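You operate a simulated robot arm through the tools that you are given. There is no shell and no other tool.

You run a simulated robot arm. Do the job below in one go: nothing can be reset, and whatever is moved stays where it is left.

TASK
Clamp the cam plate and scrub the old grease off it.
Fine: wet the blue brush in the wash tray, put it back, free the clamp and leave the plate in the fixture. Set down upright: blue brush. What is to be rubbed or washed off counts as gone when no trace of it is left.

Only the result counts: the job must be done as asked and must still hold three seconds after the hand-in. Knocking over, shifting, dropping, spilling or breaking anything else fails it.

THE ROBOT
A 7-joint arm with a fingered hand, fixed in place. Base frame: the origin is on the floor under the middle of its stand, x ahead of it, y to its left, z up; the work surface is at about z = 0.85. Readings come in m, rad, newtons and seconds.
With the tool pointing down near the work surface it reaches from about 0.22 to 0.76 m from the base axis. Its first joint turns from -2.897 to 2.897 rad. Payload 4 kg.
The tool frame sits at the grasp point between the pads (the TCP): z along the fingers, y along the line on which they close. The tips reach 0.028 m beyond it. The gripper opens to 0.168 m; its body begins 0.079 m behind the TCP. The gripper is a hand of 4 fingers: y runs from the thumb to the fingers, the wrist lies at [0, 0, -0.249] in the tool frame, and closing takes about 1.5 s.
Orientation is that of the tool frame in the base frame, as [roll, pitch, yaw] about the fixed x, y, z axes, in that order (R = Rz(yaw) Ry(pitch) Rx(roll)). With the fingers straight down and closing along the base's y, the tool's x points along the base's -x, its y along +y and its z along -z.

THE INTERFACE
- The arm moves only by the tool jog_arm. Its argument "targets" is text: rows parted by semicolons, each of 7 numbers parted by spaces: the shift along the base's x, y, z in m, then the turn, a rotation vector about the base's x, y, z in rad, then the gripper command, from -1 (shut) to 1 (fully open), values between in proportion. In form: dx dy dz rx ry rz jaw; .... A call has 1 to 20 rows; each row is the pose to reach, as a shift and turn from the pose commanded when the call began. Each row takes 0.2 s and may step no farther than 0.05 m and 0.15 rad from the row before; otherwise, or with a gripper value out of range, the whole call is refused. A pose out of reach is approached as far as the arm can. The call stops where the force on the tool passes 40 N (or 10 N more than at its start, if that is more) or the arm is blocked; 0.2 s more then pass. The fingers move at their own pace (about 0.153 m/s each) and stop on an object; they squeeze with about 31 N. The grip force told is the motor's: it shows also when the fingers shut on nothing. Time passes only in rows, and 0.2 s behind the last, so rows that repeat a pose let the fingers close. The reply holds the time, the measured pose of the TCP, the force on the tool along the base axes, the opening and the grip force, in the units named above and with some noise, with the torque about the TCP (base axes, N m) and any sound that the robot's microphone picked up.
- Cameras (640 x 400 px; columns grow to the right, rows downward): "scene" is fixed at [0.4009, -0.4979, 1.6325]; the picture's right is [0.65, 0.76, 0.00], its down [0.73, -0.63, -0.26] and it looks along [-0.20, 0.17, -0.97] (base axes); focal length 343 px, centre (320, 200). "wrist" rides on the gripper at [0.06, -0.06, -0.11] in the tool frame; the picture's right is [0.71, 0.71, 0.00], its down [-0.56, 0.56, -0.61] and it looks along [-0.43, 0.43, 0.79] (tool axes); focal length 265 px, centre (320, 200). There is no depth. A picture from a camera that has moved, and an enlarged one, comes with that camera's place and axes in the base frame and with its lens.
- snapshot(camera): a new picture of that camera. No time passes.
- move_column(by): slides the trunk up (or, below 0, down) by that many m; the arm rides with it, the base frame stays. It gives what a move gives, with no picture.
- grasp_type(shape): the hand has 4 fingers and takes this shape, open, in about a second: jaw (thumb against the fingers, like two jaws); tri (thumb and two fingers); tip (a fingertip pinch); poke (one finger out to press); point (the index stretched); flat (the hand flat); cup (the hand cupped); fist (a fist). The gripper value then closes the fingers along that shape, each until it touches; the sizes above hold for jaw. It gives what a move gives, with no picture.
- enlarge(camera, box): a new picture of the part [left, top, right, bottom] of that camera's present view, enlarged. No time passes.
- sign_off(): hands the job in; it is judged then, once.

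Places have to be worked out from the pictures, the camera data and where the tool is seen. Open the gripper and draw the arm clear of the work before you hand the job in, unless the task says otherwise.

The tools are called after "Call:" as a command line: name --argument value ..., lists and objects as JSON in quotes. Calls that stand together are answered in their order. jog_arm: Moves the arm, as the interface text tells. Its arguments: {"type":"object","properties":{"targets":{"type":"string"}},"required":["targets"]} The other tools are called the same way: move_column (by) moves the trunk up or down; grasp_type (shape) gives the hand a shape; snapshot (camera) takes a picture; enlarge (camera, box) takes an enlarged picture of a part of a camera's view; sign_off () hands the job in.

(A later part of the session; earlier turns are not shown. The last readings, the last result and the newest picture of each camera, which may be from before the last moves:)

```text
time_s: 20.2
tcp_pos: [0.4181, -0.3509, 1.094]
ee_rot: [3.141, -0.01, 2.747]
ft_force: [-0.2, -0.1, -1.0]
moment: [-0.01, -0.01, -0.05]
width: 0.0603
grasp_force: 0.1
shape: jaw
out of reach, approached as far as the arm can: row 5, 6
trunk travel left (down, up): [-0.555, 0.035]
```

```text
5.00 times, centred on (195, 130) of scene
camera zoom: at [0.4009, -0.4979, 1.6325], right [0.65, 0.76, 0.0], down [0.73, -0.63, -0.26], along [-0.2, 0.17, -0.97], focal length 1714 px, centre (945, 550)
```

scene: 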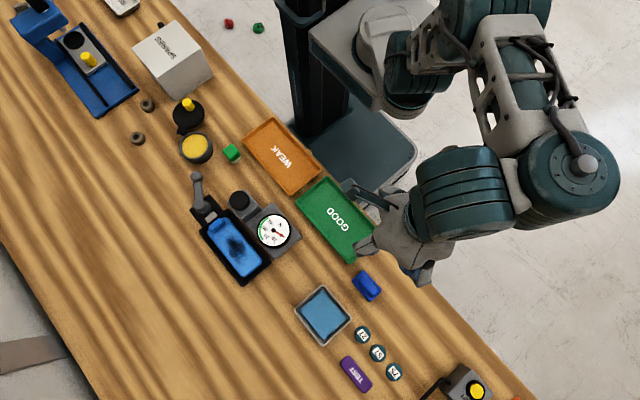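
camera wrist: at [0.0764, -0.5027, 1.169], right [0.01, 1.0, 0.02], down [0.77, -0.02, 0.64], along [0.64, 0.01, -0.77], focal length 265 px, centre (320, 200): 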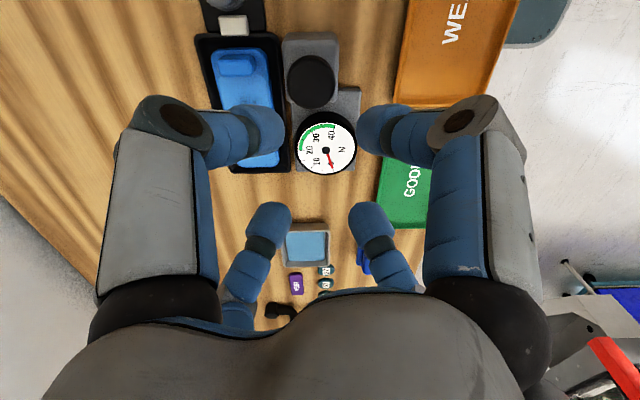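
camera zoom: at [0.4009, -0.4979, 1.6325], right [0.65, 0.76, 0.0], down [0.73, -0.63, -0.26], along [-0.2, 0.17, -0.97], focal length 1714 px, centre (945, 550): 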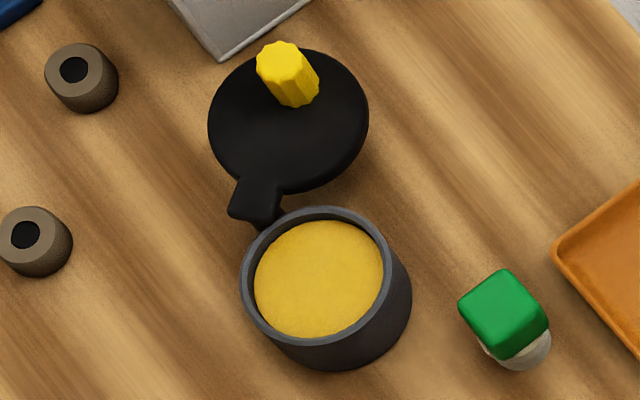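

The lid is hinged: its tab pivots at about (-0.097,-0.505), exactly where it was, and the disc was swung open by ~120°. I can swing it back. I bring the hand over there, turning the wrist to a yaw far from its limit, with a view from +x.

Call:
jog_arm --targets "-0.0282 -0.0044 0 0 0 0.14 0; -0.0564 -0.0088 0 0 0 0.28 0; -0.0847 -0.0132 0 0 0 0.42 0; -0.1129 -0.0176 0 0 0 0.56 0; -0.1411 -0.0219 0 0 0 0.7 0; -0.1693 -0.0263 0 0 0 0.84 0; -0.1976 -0.0307 0 0 0 0.98 0; -0.2258 -0.0351 0 0 0 1.12 0; -0.254 -0.0395 0 0 0 1.26 0; -0.2822 -0.0439 0 0 0 1.4 0; -0.3104 -0.0483 0 0 0 1.54 0; -0.3387 -0.0527 0 0 0 1.68 0; -0.3669 -0.0571 0 0 0 1.82 0; -0.3951 -0.0614 0 0 0 1.96 0; -0.4233 -0.0658 0 0 0 2.1 0; -0.4516 -0.0702 -0.02 0 0 2.24 0; -0.4798 -0.0746 -0.04 0 0 2.38 0; -0.508 -0.079 -0.06 0 0 2.52 0; -0.508 -0.079 -0.06 0 0 2.52 0"

Call:
snapshot --camera "wrist"

Call:
snapshot --camera "scene"

```text
time_s: 24.2
tcp_pos: [-0.0923, -0.4309, 1.0328]
ee_rot: [3.14, -0.008, -1.014]
ft_force: [0.1, 0.6, 1.3]
moment: [-0.01, -0.02, 0.01]
width: 0.0835
grasp_force: 0.0
shape: jaw
trunk travel left (down, up): [-0.555, 0.035]
```

```text
taken
camera wrist: at [-0.0094, -0.4494, 1.1428], right [-0.23, -0.97, 0.01], down [-0.77, 0.18, 0.61], along [-0.6, 0.13, -0.79], focal length 265 px, centre (320, 200)
```

wrist: 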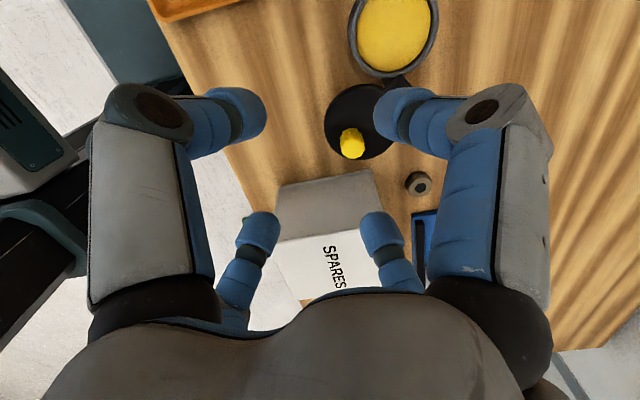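

```text
taken
```

scene: 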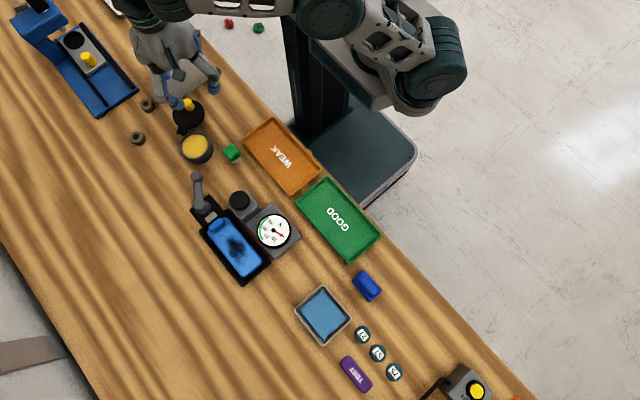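

Yaw theory holds. Zooming on lid, knob and hinge for exact positions.

Call:
enlarge --camera "wrist" --box '[300, 0, 460, 170]'

Call:
enlarge --camera "scene" --box '[150, 60, 250, 170]'

```text
2.35 times, centred on (380, 85) of wrist
camera zoom: at [-0.0094, -0.4494, 1.1428], right [-0.23, -0.97, 0.01], down [-0.77, 0.18, 0.61], along [-0.6, 0.13, -0.79], focal length 624 px, centre (179, 471)
```

zoom: 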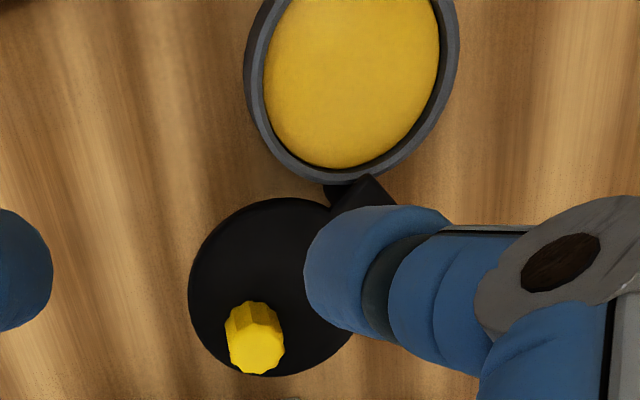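

```text
3.64 times, centred on (200, 115) of scene
camera zoom: at [0.4009, -0.4979, 1.6325], right [0.65, 0.76, 0.0], down [0.73, -0.63, -0.26], along [-0.2, 0.17, -0.97], focal length 1247 px, centre (756, 509)
```

zoom: 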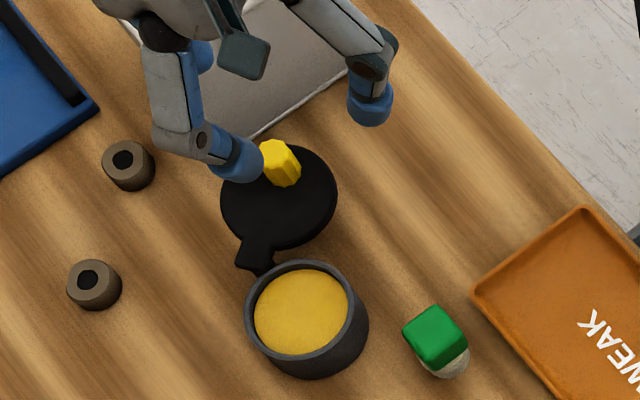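

Lid top is at z≈0.886, knob top ≈0.91 at (-0.134,-0.4545), hinge at (-0.097,-0.505). I'll lower the hand with one finger behind the knob (between knob and box), stopping above the lid.

Call:
jog_arm --targets "-0.0133 -0.0062 0 0 0 0 0.19; -0.0133 -0.0062 0 0 0 0 0.19; -0.0133 -0.0062 -0.03 0 0 0 0.19; -0.0133 -0.0062 -0.06 0 0 0 0.19; -0.0133 -0.0062 -0.08 0 0 0 0.19; -0.0133 -0.0062 -0.09 0 0 0 0.19"

Call:
snapshot --camera "wrist"

Call:
enlarge --camera "scene" --box '[150, 60, 250, 170]'

```text
time_s: 25.6
tcp_pos: [-0.1047, -0.4359, 0.9424]
ee_rot: [3.14, -0.009, -1.018]
ft_force: [-0.2, -0.4, 0.0]
moment: [-0.01, 0.02, 0.0]
width: 0.0994
grasp_force: 0.1
shape: jaw
trunk travel left (down, up): [-0.555, 0.035]
```

```text
taken
camera wrist: at [-0.0221, -0.4555, 1.0526], right [-0.23, -0.97, 0.01], down [-0.77, 0.19, 0.61], along [-0.6, 0.13, -0.79], focal length 265 px, centre (320, 200)
```

wrist: 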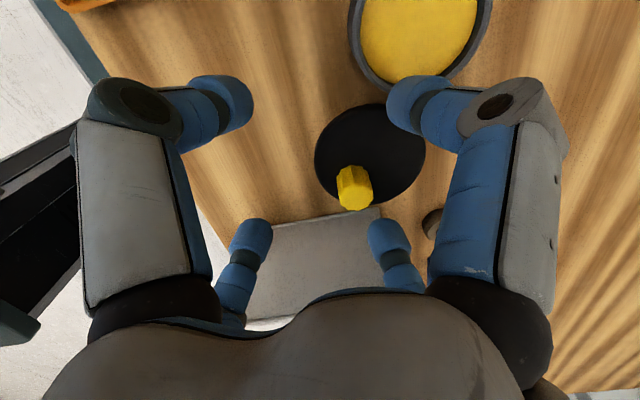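

```text
3.64 times, centred on (200, 115) of scene
camera zoom: at [0.4009, -0.4979, 1.6325], right [0.65, 0.76, 0.0], down [0.73, -0.63, -0.26], along [-0.2, 0.17, -0.97], focal length 1247 px, centre (756, 509)
```

zoom: 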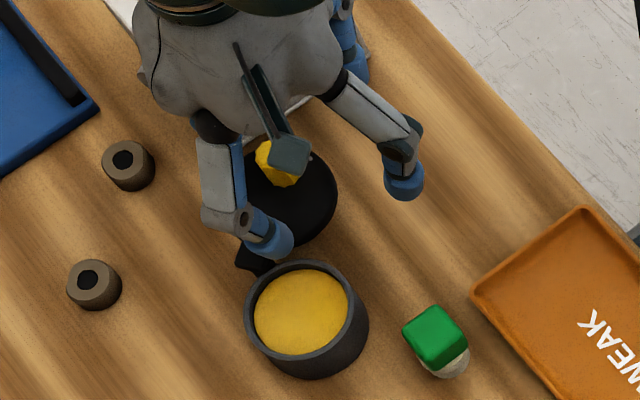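

The knob sits in front of the hooking finger with ~5 mm gap, and the box corner at (-0.198,-0.473) is clear. I descend 2 cm more so the finger is level with the knob.

Call:
jog_arm --targets "0 0 -0.01 0 0 0 0.19; 0 0 -0.016 0 0 0 0.19; 0 0 -0.02 0 0 0 0.19"

Call:
enlarge --camera "wrist" --box '[300, 100, 460, 270]'

Call:
enlarge --camera "scene" --box '[150, 60, 250, 170]'

```text
time_s: 26.4
tcp_pos: [-0.1057, -0.434, 0.9239]
ee_rot: [3.138, -0.01, -1.019]
ft_force: [-0.5, -0.1, -0.3]
moment: [0.01, 0.0, -0.01]
width: 0.0995
grasp_force: 0.0
shape: jaw
trunk travel left (down, up): [-0.555, 0.035]
```

```text
2.35 times, centred on (380, 185) of wrist
camera zoom: at [-0.0221, -0.4542, 1.0339], right [-0.23, -0.97, 0.01], down [-0.77, 0.19, 0.61], along [-0.6, 0.13, -0.79], focal length 624 px, centre (179, 235)
```

zoom: 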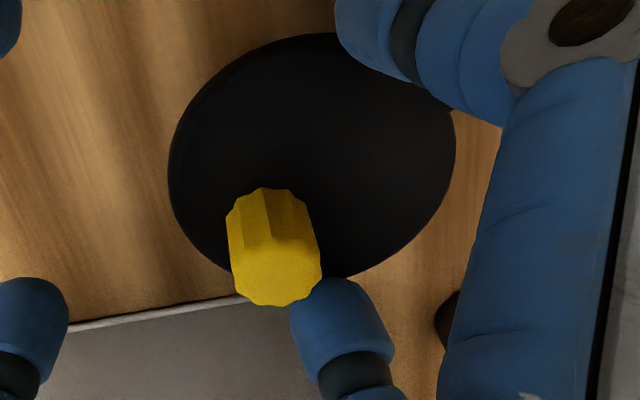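

```text
3.64 times, centred on (200, 115) of scene
camera zoom: at [0.4009, -0.4979, 1.6325], right [0.65, 0.76, 0.0], down [0.73, -0.63, -0.26], along [-0.2, 0.17, -0.97], focal length 1247 px, centre (756, 509)
```

zoom: 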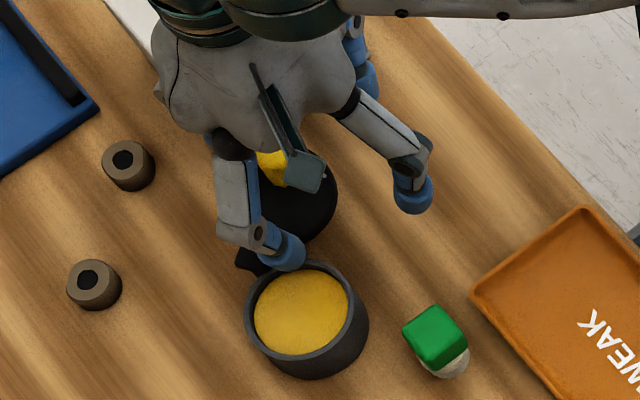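

The finger is right behind the knob. I pull it along the hinge arc (clockwise), a short stretch first, and check.

Call:
jog_arm --targets "0.006 0.0026 0 0 0 -0.105 0.19; 0.0133 0.0025 0 0 0 -0.21 0.19; 0.0207 0.0016 0 0 0 -0.314 0.19; 0.0279 0 0 0 0 -0.419 0.19"

Call:
snapshot --camera "wrist"

Call:
enlarge --camera "scene" --box '[150, 60, 250, 170]'

```text
time_s: 27.4
tcp_pos: [-0.0779, -0.4356, 0.9237]
ee_rot: [3.14, -0.01, -1.439]
ft_force: [-1.0, -0.7, 0.2]
moment: [0.03, 0.05, -0.01]
width: 0.0998
grasp_force: 0.1
shape: jaw
trunk travel left (down, up): [-0.555, 0.035]
```

```text
taken
camera wrist: at [-0.0097, -0.4869, 1.0335], right [-0.61, -0.79, 0.01], down [-0.63, 0.48, 0.61], along [-0.49, 0.37, -0.79], focal length 265 px, centre (320, 200)
```

wrist: 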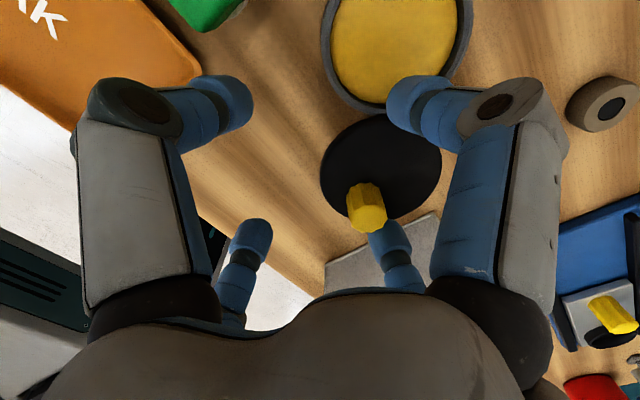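

```text
3.64 times, centred on (200, 115) of scene
camera zoom: at [0.4009, -0.4979, 1.6325], right [0.65, 0.76, 0.0], down [0.73, -0.63, -0.26], along [-0.2, 0.17, -0.97], focal length 1247 px, centre (756, 509)
```

zoom: 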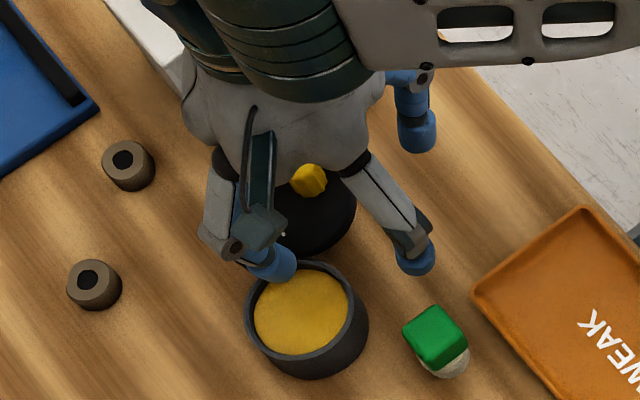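

The lid follows with ~1 N and the pot stays put. I pull a bit further, then narrow the ring of fingers around the knob (to stay clear of the green part).

Call:
jog_arm --targets "0.007 -0.0024 0 0 0 -0.105 0.19; 0.0118 -0.0045 0 0 0 -0.175 0.19; 0.0025 -0.0075 0 0 0 -0.175 -0.03; -0.0065 -0.0105 0 0 0 -0.175 -0.25; -0.0157 -0.0135 0 0 0 -0.175 -0.464; -0.0157 -0.0135 0 0 0 -0.175 -0.464"

Call:
snapshot --camera "wrist"

Call:
enlarge --camera "scene" --box '[150, 60, 250, 170]'

```text
time_s: 28.8
tcp_pos: [-0.0948, -0.4495, 0.9246]
ee_rot: [3.139, -0.011, -1.613]
ft_force: [-2.1, 2.1, 15.4]
moment: [-0.05, 0.3, -0.09]
width: 0.0459
grasp_force: 0.1
shape: jaw
trunk travel left (down, up): [-0.555, 0.035]
```

```text
taken
camera wrist: at [-0.0355, -0.5106, 1.0339], right [-0.74, -0.68, 0.01], down [-0.53, 0.59, 0.61], along [-0.42, 0.44, -0.79], focal length 265 px, centre (320, 200)
```

wrist: 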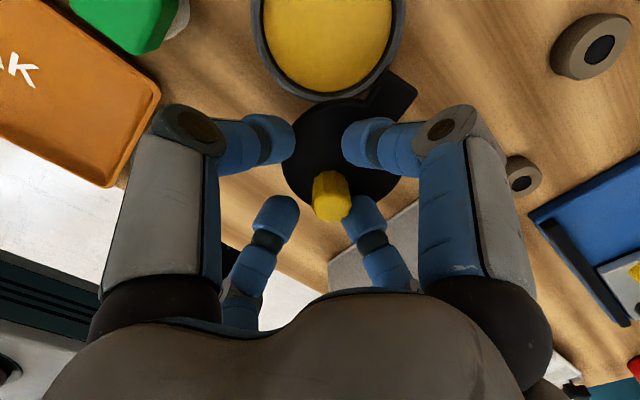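

```text
3.64 times, centred on (200, 115) of scene
camera zoom: at [0.4009, -0.4979, 1.6325], right [0.65, 0.76, 0.0], down [0.73, -0.63, -0.26], along [-0.2, 0.17, -0.97], focal length 1247 px, centre (756, 509)
```

zoom: 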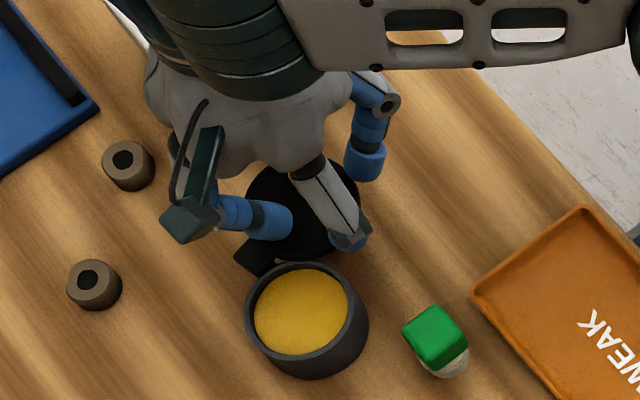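

The closed fingertips press on the lid top (15 N), so I raise 1 cm first, then continue along the arc to about 60°.

Call:
jog_arm --targets "0 0 0.01 0 0 0 -0.464; 0.0089 0.0046 0.01 0 0 -0.122 -0.464; 0.0152 0.0031 0.01 0 0 -0.227 -0.464; 0.0234 0 0.01 0 0 -0.367 -0.464; 0.031 -0.0041 0.01 0 0 -0.506 -0.464; 0.0379 -0.0094 0.01 0 0 -0.646 -0.464"

Call:
snapshot --camera "wrist"

Call:
enlarge --camera "scene" --box '[150, 60, 250, 170]'

```text
time_s: 30.2
tcp_pos: [-0.0559, -0.4579, 0.9333]
ee_rot: [3.14, -0.008, -2.26]
ft_force: [0.5, -0.6, -0.2]
moment: [0.0, -0.02, 0.05]
width: 0.0453
grasp_force: 0.0
shape: jaw
trunk travel left (down, up): [-0.555, 0.035]
```

```text
taken
camera wrist: at [-0.0456, -0.5437, 1.0428], right [-1.0, -0.1, 0.01], down [-0.07, 0.79, 0.61], along [-0.06, 0.61, -0.79], focal length 265 px, centre (320, 200)
```

wrist: 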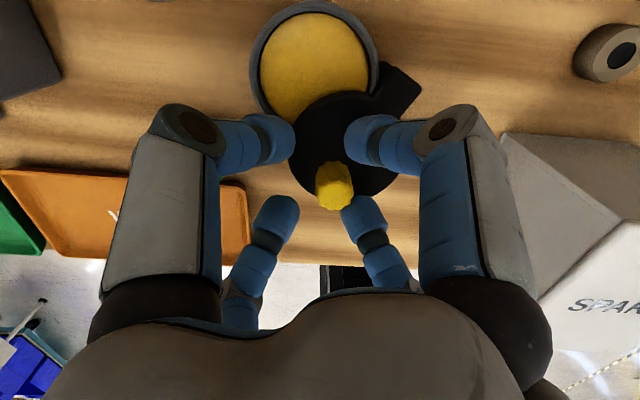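

```text
3.64 times, centred on (200, 115) of scene
camera zoom: at [0.4009, -0.4979, 1.6325], right [0.65, 0.76, 0.0], down [0.73, -0.63, -0.26], along [-0.2, 0.17, -0.97], focal length 1247 px, centre (756, 509)
```

zoom: 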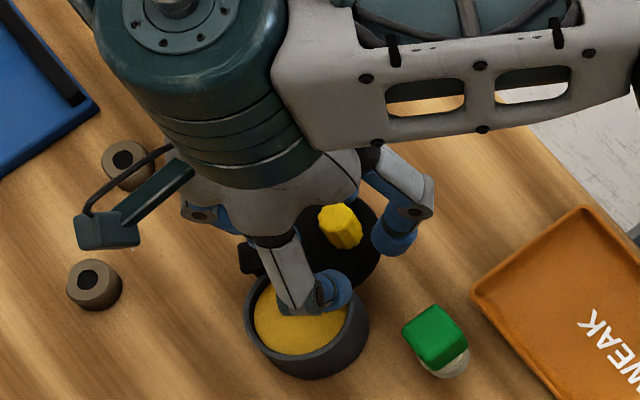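

Smooth with no load; the lid is half over the pot. I continue the arc to about 4°.

Call:
jog_arm --targets "0.0062 -0.006 0 0 0 -0.14 -0.464; 0.0114 -0.0129 0 0 0 -0.279 -0.464; 0.0156 -0.0204 0 0 0 -0.419 -0.464; 0.0188 -0.0286 0 0 0 -0.559 -0.464; 0.0207 -0.0369 0 0 0 -0.698 -0.464; 0.0216 -0.0455 0 0 0 -0.838 -0.464; 0.0212 -0.0542 0 0 0 -0.977 -0.464"

Call:
snapshot --camera "wrist"

Call:
enlarge --camera "scene" --box '[150, 60, 250, 170]'

```text
time_s: 31.8
tcp_pos: [-0.0332, -0.5132, 0.9329]
ee_rot: [3.138, -0.01, 3.046]
ft_force: [0.7, -0.1, 0.2]
moment: [-0.01, 0.01, -0.02]
width: 0.0453
grasp_force: 0.1
shape: jaw
trunk travel left (down, up): [-0.555, 0.035]
```

```text
taken
camera wrist: at [-0.0979, -0.5681, 1.0436], right [-0.64, 0.77, 0.01], down [0.61, 0.5, 0.61], along [0.47, 0.39, -0.79], focal length 265 px, centre (320, 200)
```

wrist: 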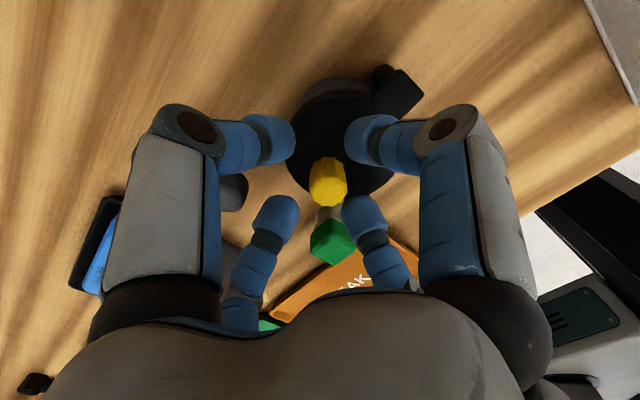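

```text
3.64 times, centred on (200, 115) of scene
camera zoom: at [0.4009, -0.4979, 1.6325], right [0.65, 0.76, 0.0], down [0.73, -0.63, -0.26], along [-0.2, 0.17, -0.97], focal length 1247 px, centre (756, 509)
```

zoom: 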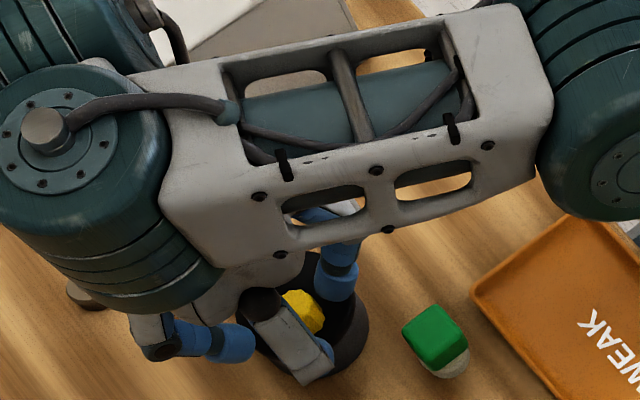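

Nearly closed. I zoom to judge the remaining offset between lid and pot.

Call:
enlarge --camera "wrist" --box '[260, 50, 440, 220]'

```text
2.35 times, centred on (350, 135) of wrist
camera zoom: at [-0.0979, -0.5681, 1.0436], right [-0.64, 0.77, 0.01], down [0.61, 0.5, 0.61], along [0.47, 0.39, -0.79], focal length 624 px, centre (249, 353)
```

zoom: 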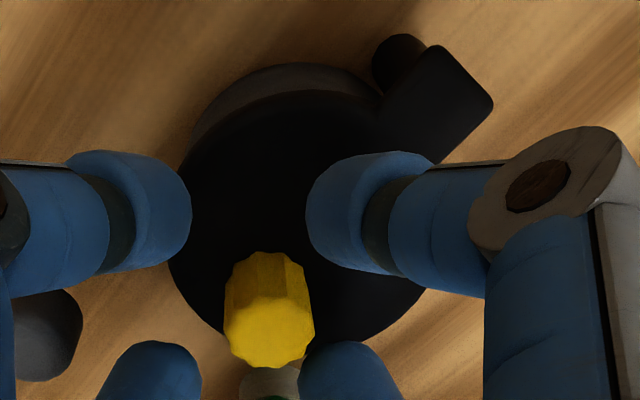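

The knob is now at about (-0.030,-0.504), practically its original place. I back off, lift and move aside to compare with the first picture.

Call:
jog_arm --targets "0 0.005 0 0 0 0 -0.464; 0 0.005 0.03 0 0 0 -0.464; 0 0.005 0.07 0 0 0 -0.464; 0 0.005 0.11 0 0 0 -0.464; 0.03 0.01 0.14 0 0 0.1 -0.464; 0.08 0.01 0.15 0 0 0.2 -0.464; 0.13 0.02 0.15 0 0 0.3 -0.464; 0.18 0.03 0.15 0 0 0.4 -0.464; 0.23 0.04 0.15 0 0 0.5 -0.464; 0.28 0.06 0.15 0 0 0.6 -0.464; 0.33 0.08 0.15 0 0 0.7 -0.464; 0.37 0.1 0.15 0 0 0.8 -0.464"

Call:
enlarge --camera "scene" --box '[0, 0, 240, 170]'

Call:
enlarge --camera "scene" --box '[155, 90, 235, 170]'

Call:
enlarge --camera "scene" --box '[160, 160, 320, 300]'

```text
refused: row 6 steps farther than a row can; nothing moved
```

```text
2.35 times, centred on (120, 85) of scene
camera zoom: at [0.4009, -0.4979, 1.6325], right [0.65, 0.76, 0.0], down [0.73, -0.63, -0.26], along [-0.2, 0.17, -0.97], focal length 807 px, centre (791, 471)
```

zoom: 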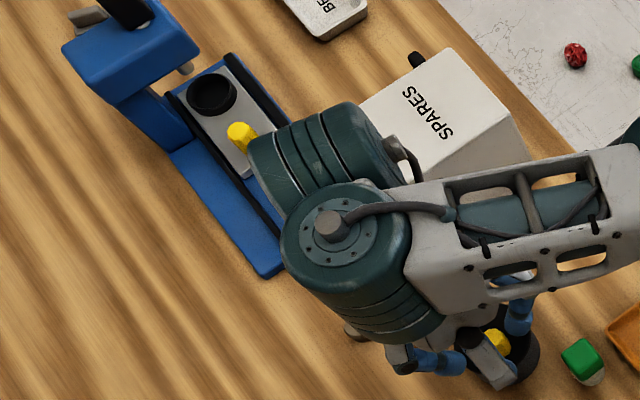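

```text
5.00 times, centred on (195, 130) of scene
camera zoom: at [0.4009, -0.4979, 1.6325], right [0.65, 0.76, 0.0], down [0.73, -0.63, -0.26], along [-0.2, 0.17, -0.97], focal length 1714 px, centre (945, 550)
```

zoom: 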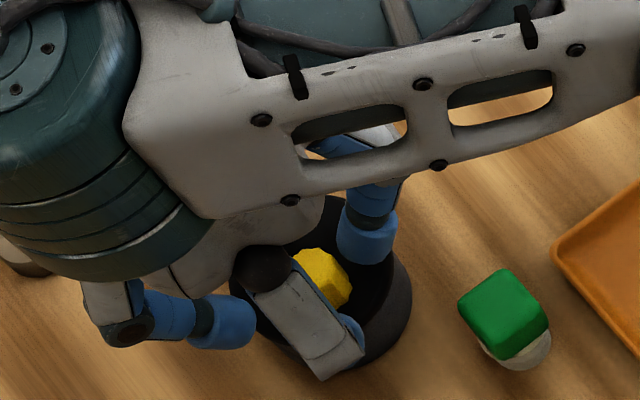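

```text
2.86 times, centred on (240, 230) of scene
camera zoom: at [0.4009, -0.4979, 1.6325], right [0.65, 0.76, 0.0], down [0.73, -0.63, -0.26], along [-0.2, 0.17, -0.97], focal length 980 px, centre (549, 114)
```

zoom: 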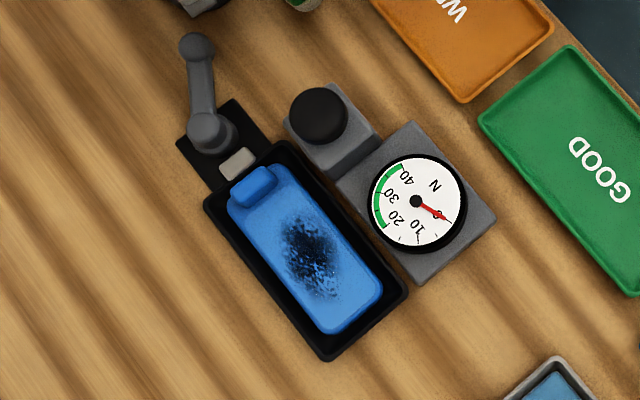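

The step was refused for size (nothing moved); I resend it with slightly smaller steps.

Call:
jog_arm --targets "0 0.005 0 0 0 0 -0.464; 0 0.005 0.03 0 0 0 -0.464; 0 0.005 0.07 0 0 0 -0.464; 0 0.005 0.11 0 0 0 -0.464; 0.03 0.01 0.13 0 0 0.1 -0.464; 0.075 0.01 0.14 0 0 0.2 -0.464; 0.12 0.02 0.14 0 0 0.3 -0.464; 0.165 0.03 0.14 0 0 0.4 -0.464; 0.21 0.04 0.14 0 0 0.5 -0.464; 0.255 0.06 0.14 0 0 0.6 -0.464; 0.3 0.08 0.14 0 0 0.7 -0.464; 0.34 0.1 0.14 0 0 0.8 -0.464; 0.37 0.12 0.14 0 0 0.9 -0.464"

Call:
enlarge --camera "scene" --box '[0, 0, 240, 170]'

Call:
enlarge --camera "scene" --box '[155, 90, 235, 170]'

```text
time_s: 34.6
tcp_pos: [0.3379, -0.3897, 1.0719]
ee_rot: [3.138, -0.009, -2.332]
ft_force: [0.4, 0.4, 0.5]
moment: [0.01, 0.0, -0.01]
width: 0.0452
grasp_force: 0.0
shape: jaw
trunk travel left (down, up): [-0.555, 0.035]
```

```text
2.35 times, centred on (120, 85) of scene
camera zoom: at [0.4009, -0.4979, 1.6325], right [0.65, 0.76, 0.0], down [0.73, -0.63, -0.26], along [-0.2, 0.17, -0.97], focal length 807 px, centre (791, 471)
```

zoom: 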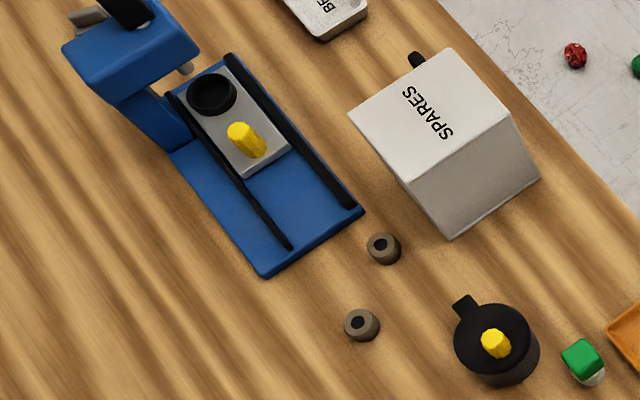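

```text
5.00 times, centred on (195, 130) of scene
camera zoom: at [0.4009, -0.4979, 1.6325], right [0.65, 0.76, 0.0], down [0.73, -0.63, -0.26], along [-0.2, 0.17, -0.97], focal length 1714 px, centre (945, 550)
```

zoom: 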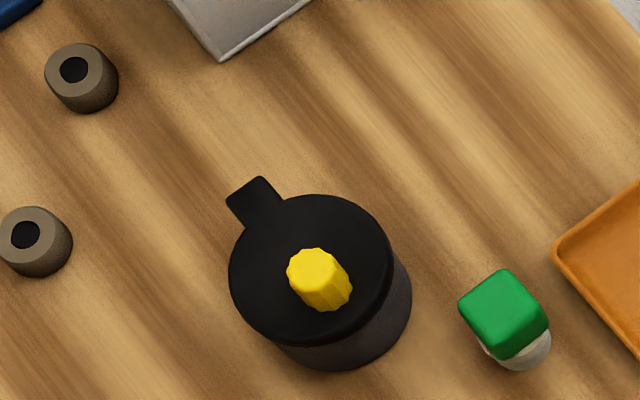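

The lid is back exactly as at the start (tab and knob match the first picture). Now I continue the lever clockwise, this time pushing it with the closed fingers from the -y side, and with the yaw kept well off the wrist limit. First move above the start point.

Call:
jog_arm --targets "-0.035 -0.023 0 0 0 0 -1; -0.07 -0.046 0 0 0 0 -1; -0.105 -0.069 0 0 0 0 -1; -0.14 -0.092 0 0 0 0 -1; -0.175 -0.115 0 0 0 0 -1; -0.21 -0.138 0 0 0 0 -1; -0.245 -0.161 0 0 0 0 -1; -0.28 -0.184 0 0 0 0 -1; -0.3145 -0.208 -0.01 0 0 0 -1; -0.3145 -0.208 -0.05 0 0 0 -1"

Call:
snapshot --camera "wrist"

Call:
snapshot --camera "scene"

```text
time_s: 36.8
tcp_pos: [0.0235, -0.6008, 1.0234]
ee_rot: [3.139, -0.008, -2.33]
ft_force: [-0.6, 0.9, 0.1]
moment: [-0.04, -0.03, 0.01]
width: 0.0
grasp_force: 30.7
shape: jaw
trunk travel left (down, up): [-0.555, 0.035]
```

```text
taken
camera wrist: at [0.027, -0.6857, 1.1329], right [-1.0, -0.02, 0.01], down [-0.01, 0.79, 0.61], along [-0.02, 0.61, -0.79], focal length 265 px, centre (320, 200)
```

wrist: 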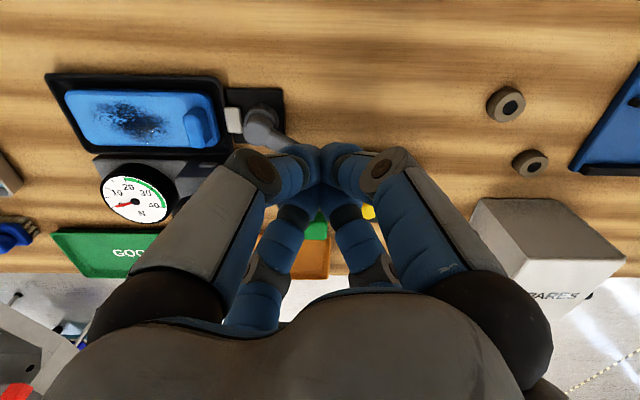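

```text
taken
```

scene: 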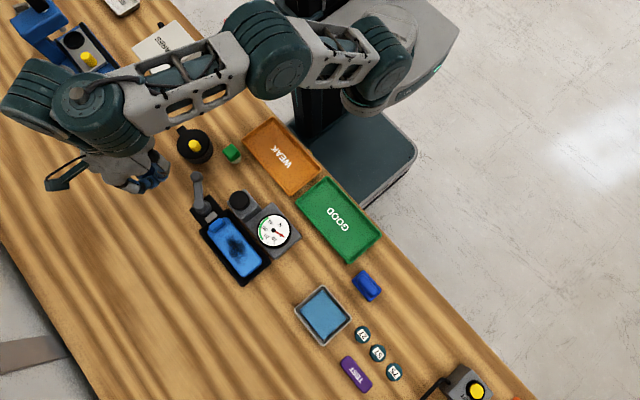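

Closed fingers form a slim column. I descend beside the lever on its -y side.

Call:
jog_arm --targets "0 0 -0.04 0 0 0 -1; 0 0 -0.075 0 0 0 -1; 0 0 -0.1 0 0 0 -1; 0 0 -0.115 0 0 0 -1"

Call:
snapshot --camera "wrist"

Call:
enlarge --camera "scene" --box '[130, 120, 320, 260]'

```text
time_s: 37.8
tcp_pos: [0.0206, -0.602, 0.909]
ee_rot: [3.139, -0.01, -2.334]
ft_force: [0.1, -0.2, 0.4]
moment: [0.01, 0.01, 0.01]
width: 0.0001
grasp_force: 30.9
shape: jaw
trunk travel left (down, up): [-0.555, 0.035]
```

```text
taken
camera wrist: at [0.0246, -0.6883, 1.0184], right [-1.0, -0.02, 0.01], down [-0.01, 0.79, 0.61], along [-0.02, 0.61, -0.79], focal length 265 px, centre (320, 200)
```

wrist: 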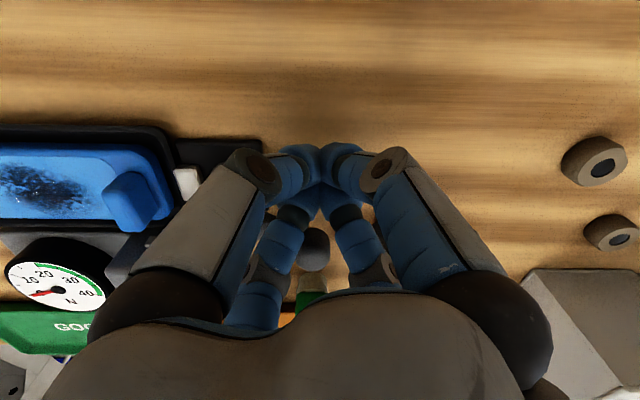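

```text
2.86 times, centred on (225, 190) of scene
camera zoom: at [0.4009, -0.4979, 1.6325], right [0.65, 0.76, 0.0], down [0.73, -0.63, -0.26], along [-0.2, 0.17, -0.97], focal length 980 px, centre (591, 229)
```

zoom: 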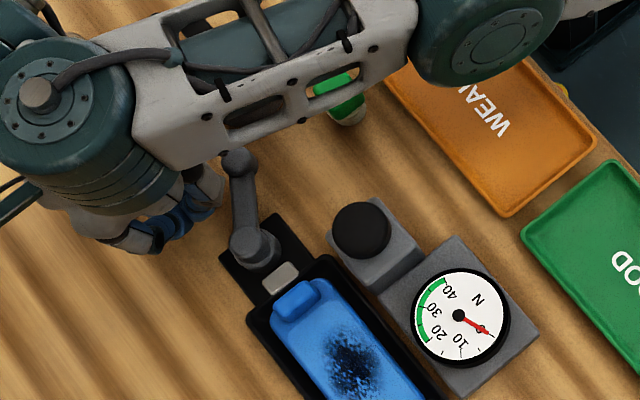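

Positioned with no contact. I push the lever along its arc in small steps, first to about 120° azimuth.

Call:
jog_arm --targets "0.005 0.009 0 0 0 0 -1; 0.0083 0.017 0 0 0 0 -1; 0.0082 0.0218 0 0 0 0 -1; 0.0082 0.0266 0 0 0 0 -1; 0.009 0.0314 0 0 0 0 -1; 0.0099 0.0361 0 0 0 0 -1; 0.0115 0.0407 0 0 0 0 -1; 0.0131 0.0452 0 0 0 0 -1"

Call:
snapshot --camera "wrist"

Call:
enlarge --camera "scene" --box '[130, 120, 320, 260]'

```text
time_s: 39.6
tcp_pos: [0.0338, -0.5571, 0.9086]
ee_rot: [3.139, -0.008, -2.333]
ft_force: [-0.5, -0.2, 1.7]
moment: [0.02, -0.03, -0.01]
width: 0.0001
grasp_force: 30.9
shape: jaw
trunk travel left (down, up): [-0.555, 0.035]
```

```text
taken
camera wrist: at [0.038, -0.6421, 1.0182], right [-1.0, -0.02, 0.01], down [-0.01, 0.79, 0.61], along [-0.02, 0.61, -0.79], focal length 265 px, centre (320, 200)
```

wrist: 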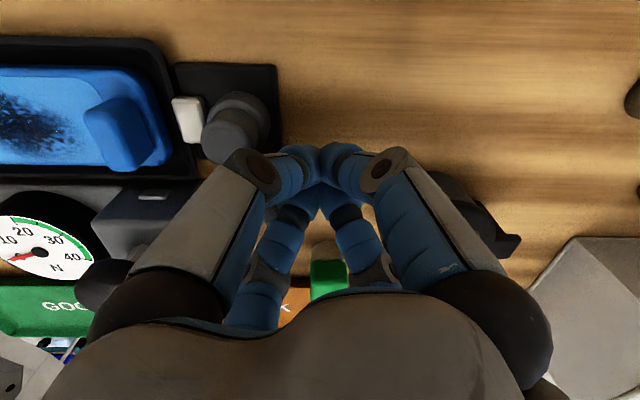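

```text
2.86 times, centred on (225, 190) of scene
camera zoom: at [0.4009, -0.4979, 1.6325], right [0.65, 0.76, 0.0], down [0.73, -0.63, -0.26], along [-0.2, 0.17, -0.97], focal length 980 px, centre (591, 229)
```

zoom: 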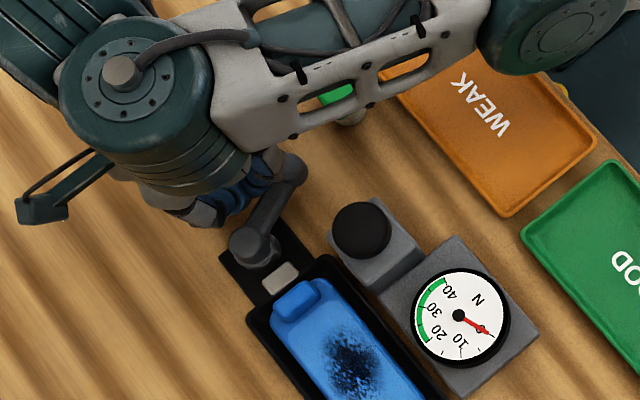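

The lever follows easily (now about 110° azimuth). I continue in small steps, watching force and the shoe.

Call:
jog_arm --targets "0.0023 0.0042 0 0 0 0 -1; 0.0047 0.0084 0 0 0 0 -1; 0.0078 0.0121 0 0 0 0 -1; 0.0109 0.0157 0 0 0 0 -1"

Call:
enlarge --camera "scene" --box '[130, 120, 320, 260]'

Call:
enlarge --camera "wrist" --box '[60, 20, 320, 190]'

```text
time_s: 40.6
tcp_pos: [0.0445, -0.5398, 0.9089]
ee_rot: [3.139, -0.009, -2.335]
ft_force: [-0.2, -0.6, 0.8]
moment: [0.06, -0.04, -0.01]
width: 0.0001
grasp_force: 30.9
shape: jaw
trunk travel left (down, up): [-0.555, 0.035]
```

```text
2.86 times, centred on (225, 190) of scene
camera zoom: at [0.4009, -0.4979, 1.6325], right [0.65, 0.76, 0.0], down [0.73, -0.63, -0.26], along [-0.2, 0.17, -0.97], focal length 980 px, centre (591, 229)
```

zoom: 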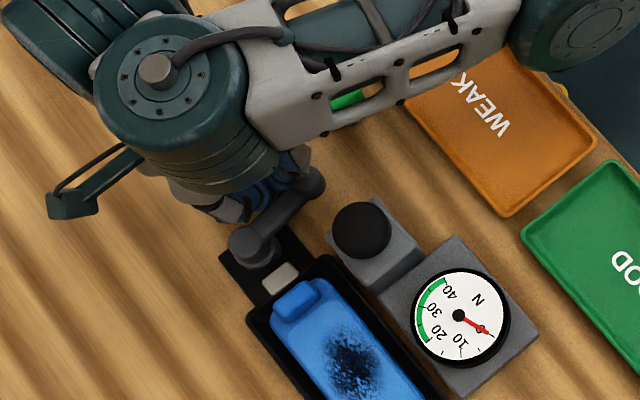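

```text
2.35 times, centred on (190, 105) of wrist
camera zoom: at [0.048, -0.6254, 1.0188], right [-1.0, -0.02, 0.01], down [-0.01, 0.79, 0.61], along [-0.02, 0.61, -0.79], focal length 624 px, centre (626, 424)
```

zoom: 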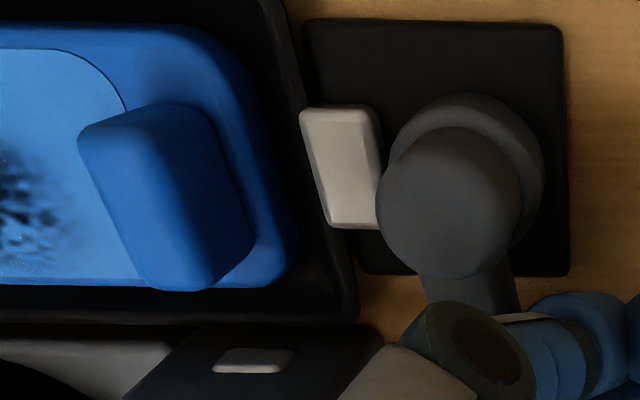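

The lever is at about 96° azimuth with no resistance yet. I keep pushing in small steps.

Call:
jog_arm --targets "0.0025 0.0025 0 0 0 0 -1; 0.005 0.0045 0 0 0 0 -1; 0.0075 0.0063 0 0 0 0 -1; 0.01 0.008 0 0 0 0 -1"

Call:
enlarge --camera "scene" --box '[130, 120, 320, 260]'

Call:
enlarge --camera "wrist" --box '[60, 0, 320, 190]'

```text
time_s: 41.6
tcp_pos: [0.0531, -0.5327, 0.9087]
ee_rot: [3.138, -0.01, -2.34]
ft_force: [-12.1, -2.8, 2.6]
moment: [-0.04, 0.08, 0.01]
width: 0.0
grasp_force: 30.5
shape: jaw
trunk travel left (down, up): [-0.555, 0.035]
```

```text
2.86 times, centred on (225, 190) of scene
camera zoom: at [0.4009, -0.4979, 1.6325], right [0.65, 0.76, 0.0], down [0.73, -0.63, -0.26], along [-0.2, 0.17, -0.97], focal length 980 px, centre (591, 229)
```

zoom: 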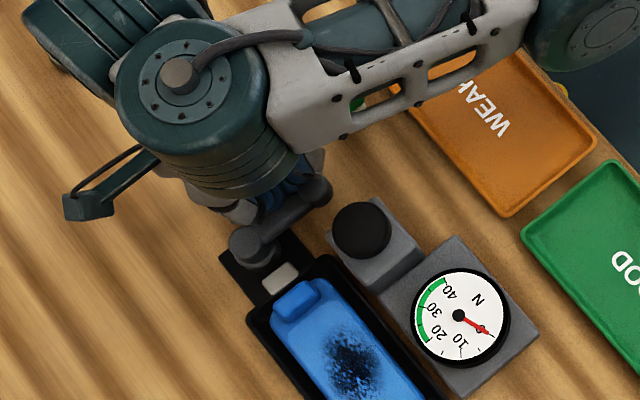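

```text
2.11 times, centred on (190, 95) of wrist
camera zoom: at [0.0558, -0.6181, 1.0188], right [-1.0, -0.02, 0.01], down [-0.01, 0.79, 0.61], along [-0.02, 0.61, -0.79], focal length 559 px, centre (594, 421)
```

zoom: 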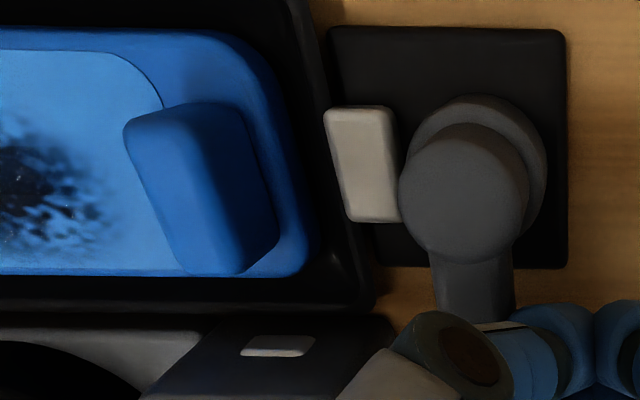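

Resistance (~12 N) now appears at about 90° azimuth. I push a few more millimetres to see if this is the end stop or the clamp tightening.

Call:
jog_arm --targets "0.0015 0.0008 0 0 0 0 -1; 0.003 0.0016 0 0 0 0 -1; 0.0045 0.0024 0 0 0 0 -1"

Call:
enlarge --camera "scene" --box '[160, 160, 320, 260]'

Call:
enlarge --camera "wrist" --box '[60, 0, 320, 190]'

```text
time_s: 42.4
tcp_pos: [0.0538, -0.5309, 0.9096]
ee_rot: [3.137, -0.017, -2.339]
ft_force: [-32.3, -12.3, 15.0]
moment: [-0.13, 0.14, -0.19]
width: 0.0
grasp_force: 31.4
shape: jaw
trunk travel left (down, up): [-0.555, 0.035]
```

```text
4.00 times, centred on (240, 210) of scene
camera zoom: at [0.4009, -0.4979, 1.6325], right [0.65, 0.76, 0.0], down [0.73, -0.63, -0.26], along [-0.2, 0.17, -0.97], focal length 1371 px, centre (640, 160)
```

zoom: 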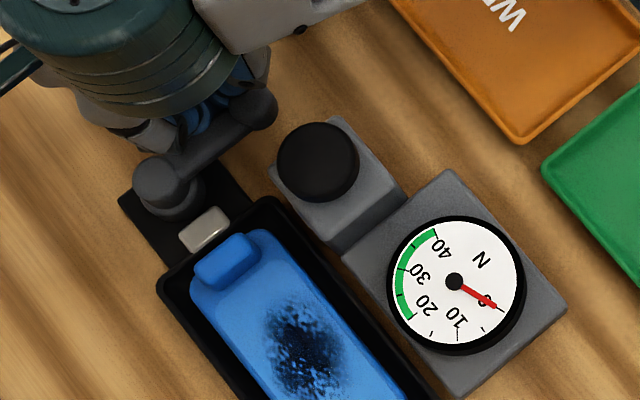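

```text
2.11 times, centred on (190, 95) of wrist
camera zoom: at [0.0571, -0.6157, 1.0201], right [-1.0, -0.02, 0.01], down [0.0, 0.79, 0.61], along [-0.02, 0.61, -0.79], focal length 559 px, centre (594, 421)
```

zoom: 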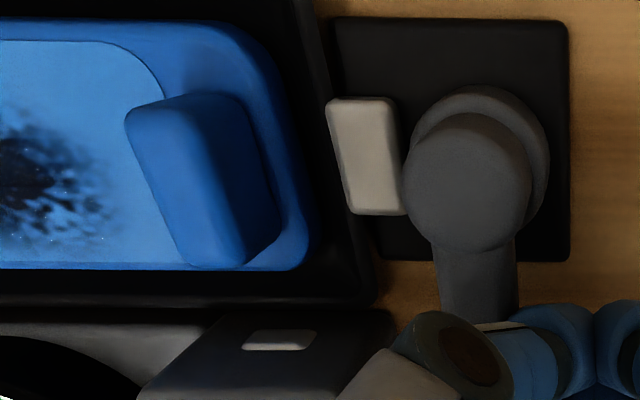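

The lever is at a hard stop at 90°. I back off, lift, and check from a distance whether it stays and what the shoe and plate look like.

Call:
jog_arm --targets "-0.004 -0.002 0 0 0 0 -1; -0.009 -0.004 0 0 0 0 -1; -0.009 -0.004 0.03 0 0 0 -1; -0.009 -0.004 0.07 0 0 0 -1; -0.009 -0.004 0.11 0 0 0 -1; -0.009 -0.04 0.13 0 0 0 -1; -0.009 -0.07 0.14 0 0 0 -1"

Call:
snapshot --camera "wrist"

Call:
enlarge --camera "scene" --box '[160, 140, 320, 260]'

```text
time_s: 44.0
tcp_pos: [0.0488, -0.6, 1.0466]
ee_rot: [3.141, -0.009, -2.335]
ft_force: [-0.7, 0.5, -0.3]
moment: [-0.01, 0.04, 0.04]
width: 0.0001
grasp_force: 31.3
shape: jaw
trunk travel left (down, up): [-0.555, 0.035]
```

```text
taken
camera wrist: at [0.0527, -0.6853, 1.1552], right [-1.0, -0.02, 0.01], down [-0.01, 0.79, 0.61], along [-0.02, 0.61, -0.79], focal length 265 px, centre (320, 200)
```

wrist: 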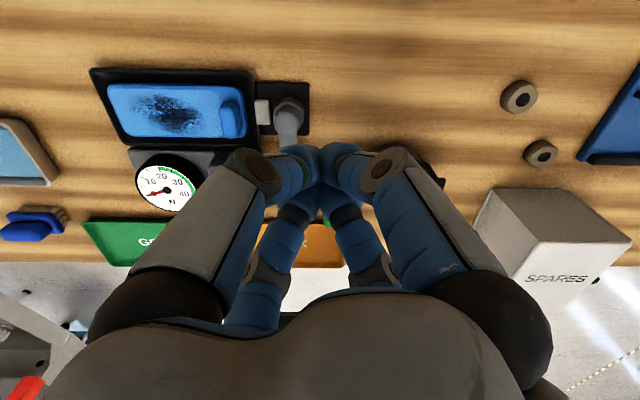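

```text
3.33 times, centred on (240, 200) of scene
camera zoom: at [0.4009, -0.4979, 1.6325], right [0.65, 0.76, 0.0], down [0.73, -0.63, -0.26], along [-0.2, 0.17, -0.97], focal length 1143 px, centre (587, 200)
```

zoom: 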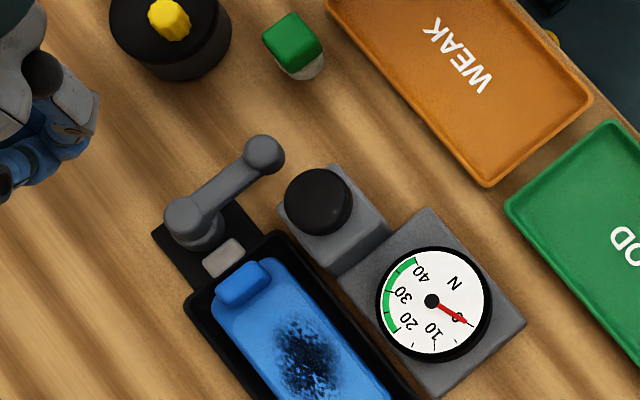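

The lever stays at 90°. I take the same crop as at the start to compare shoe and plate positions.

Call:
enlarge --camera "scene" --box '[160, 160, 320, 300]'

Call:
enlarge --camera "scene" --box '[190, 190, 254, 230]'

Call:
enlarge --camera "wrist" --box '[80, 55, 320, 205]'

```text
2.86 times, centred on (240, 230) of scene
camera zoom: at [0.4009, -0.4979, 1.6325], right [0.65, 0.76, 0.0], down [0.73, -0.63, -0.26], along [-0.2, 0.17, -0.97], focal length 980 px, centre (549, 114)
```

zoom: 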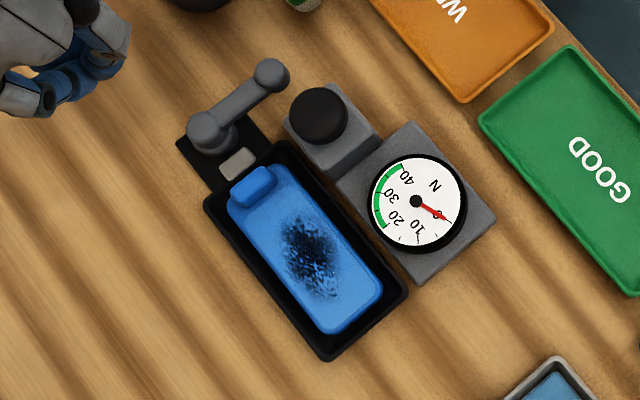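

```text
10.00 times, centred on (222, 210) of scene
camera zoom: at [0.4009, -0.4979, 1.6325], right [0.65, 0.76, 0.0], down [0.73, -0.63, -0.26], along [-0.2, 0.17, -0.97], focal length 3428 px, centre (1300, 100)
```

zoom: 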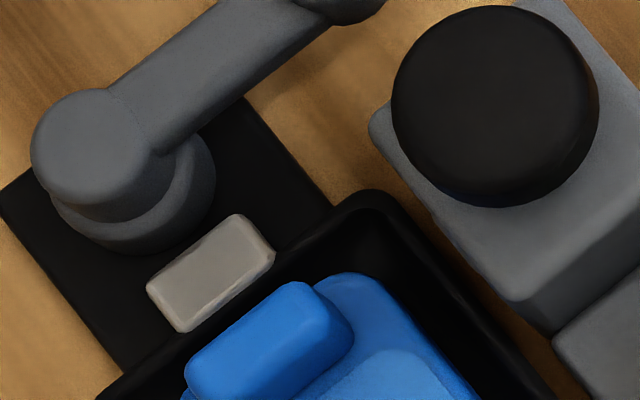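

```text
2.67 times, centred on (200, 130) of wrist
camera zoom: at [0.0527, -0.6853, 1.1552], right [-1.0, -0.02, 0.01], down [-0.01, 0.79, 0.61], along [-0.02, 0.61, -0.79], focal length 708 px, centre (640, 387)
```

zoom: 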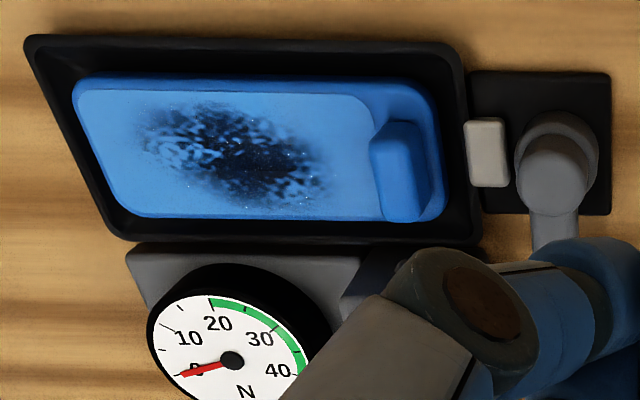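

The clamp lever is at its closed stop; shoe and plate look unchanged and firm. Next the brush: I fly the hand over to it for a close look.

Call:
jog_arm --targets "0.04 0.018 0.01 0 0 0 -0.3; 0.08 0.036 0.01 0 0 0 -0.3; 0.12 0.054 0.01 0 0 0 0; 0.16 0.072 0.01 0 0 0 0.3; 0.2 0.09 0.01 0 0 0 0.3; 0.24 0.108 0.01 0 0 0 0.3; 0.28 0.126 0.01 0 0 0 0.3; 0.32 0.144 0.01 0 0 0 0.3; 0.36 0.162 0.01 0 0 0 0.3; 0.4 0.17 0.01 0 0 0 0.3; 0.4 0.17 0.01 0 0 0 0.3"

Call:
snapshot --camera "wrist"

Call:
snapshot --camera "scene"

```text
time_s: 46.4
tcp_pos: [0.4491, -0.4299, 1.061]
ee_rot: [3.138, -0.008, -2.335]
ft_force: [0.6, 0.4, -0.4]
moment: [-0.01, 0.01, 0.01]
width: 0.1086
grasp_force: 0.1
shape: jaw
trunk travel left (down, up): [-0.555, 0.035]
```

```text
taken
camera wrist: at [0.4523, -0.5152, 1.1705], right [-1.0, -0.02, 0.01], down [-0.01, 0.79, 0.61], along [-0.02, 0.61, -0.79], focal length 265 px, centre (320, 200)
```

wrist: 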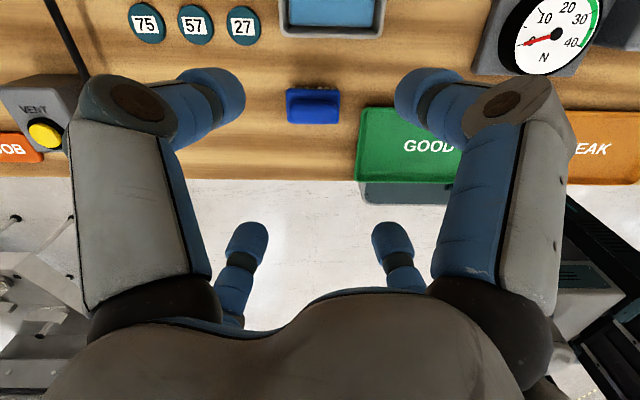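

```text
taken
```

scene: 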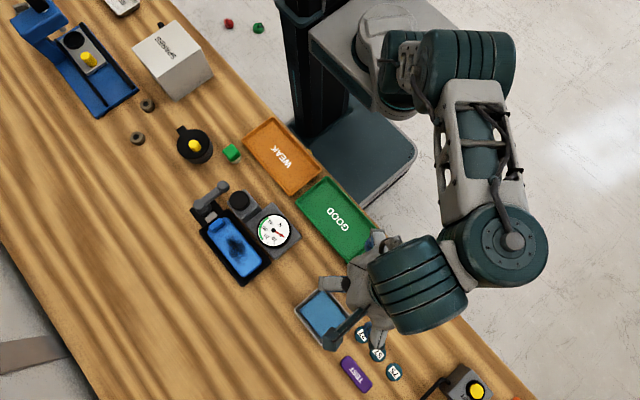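

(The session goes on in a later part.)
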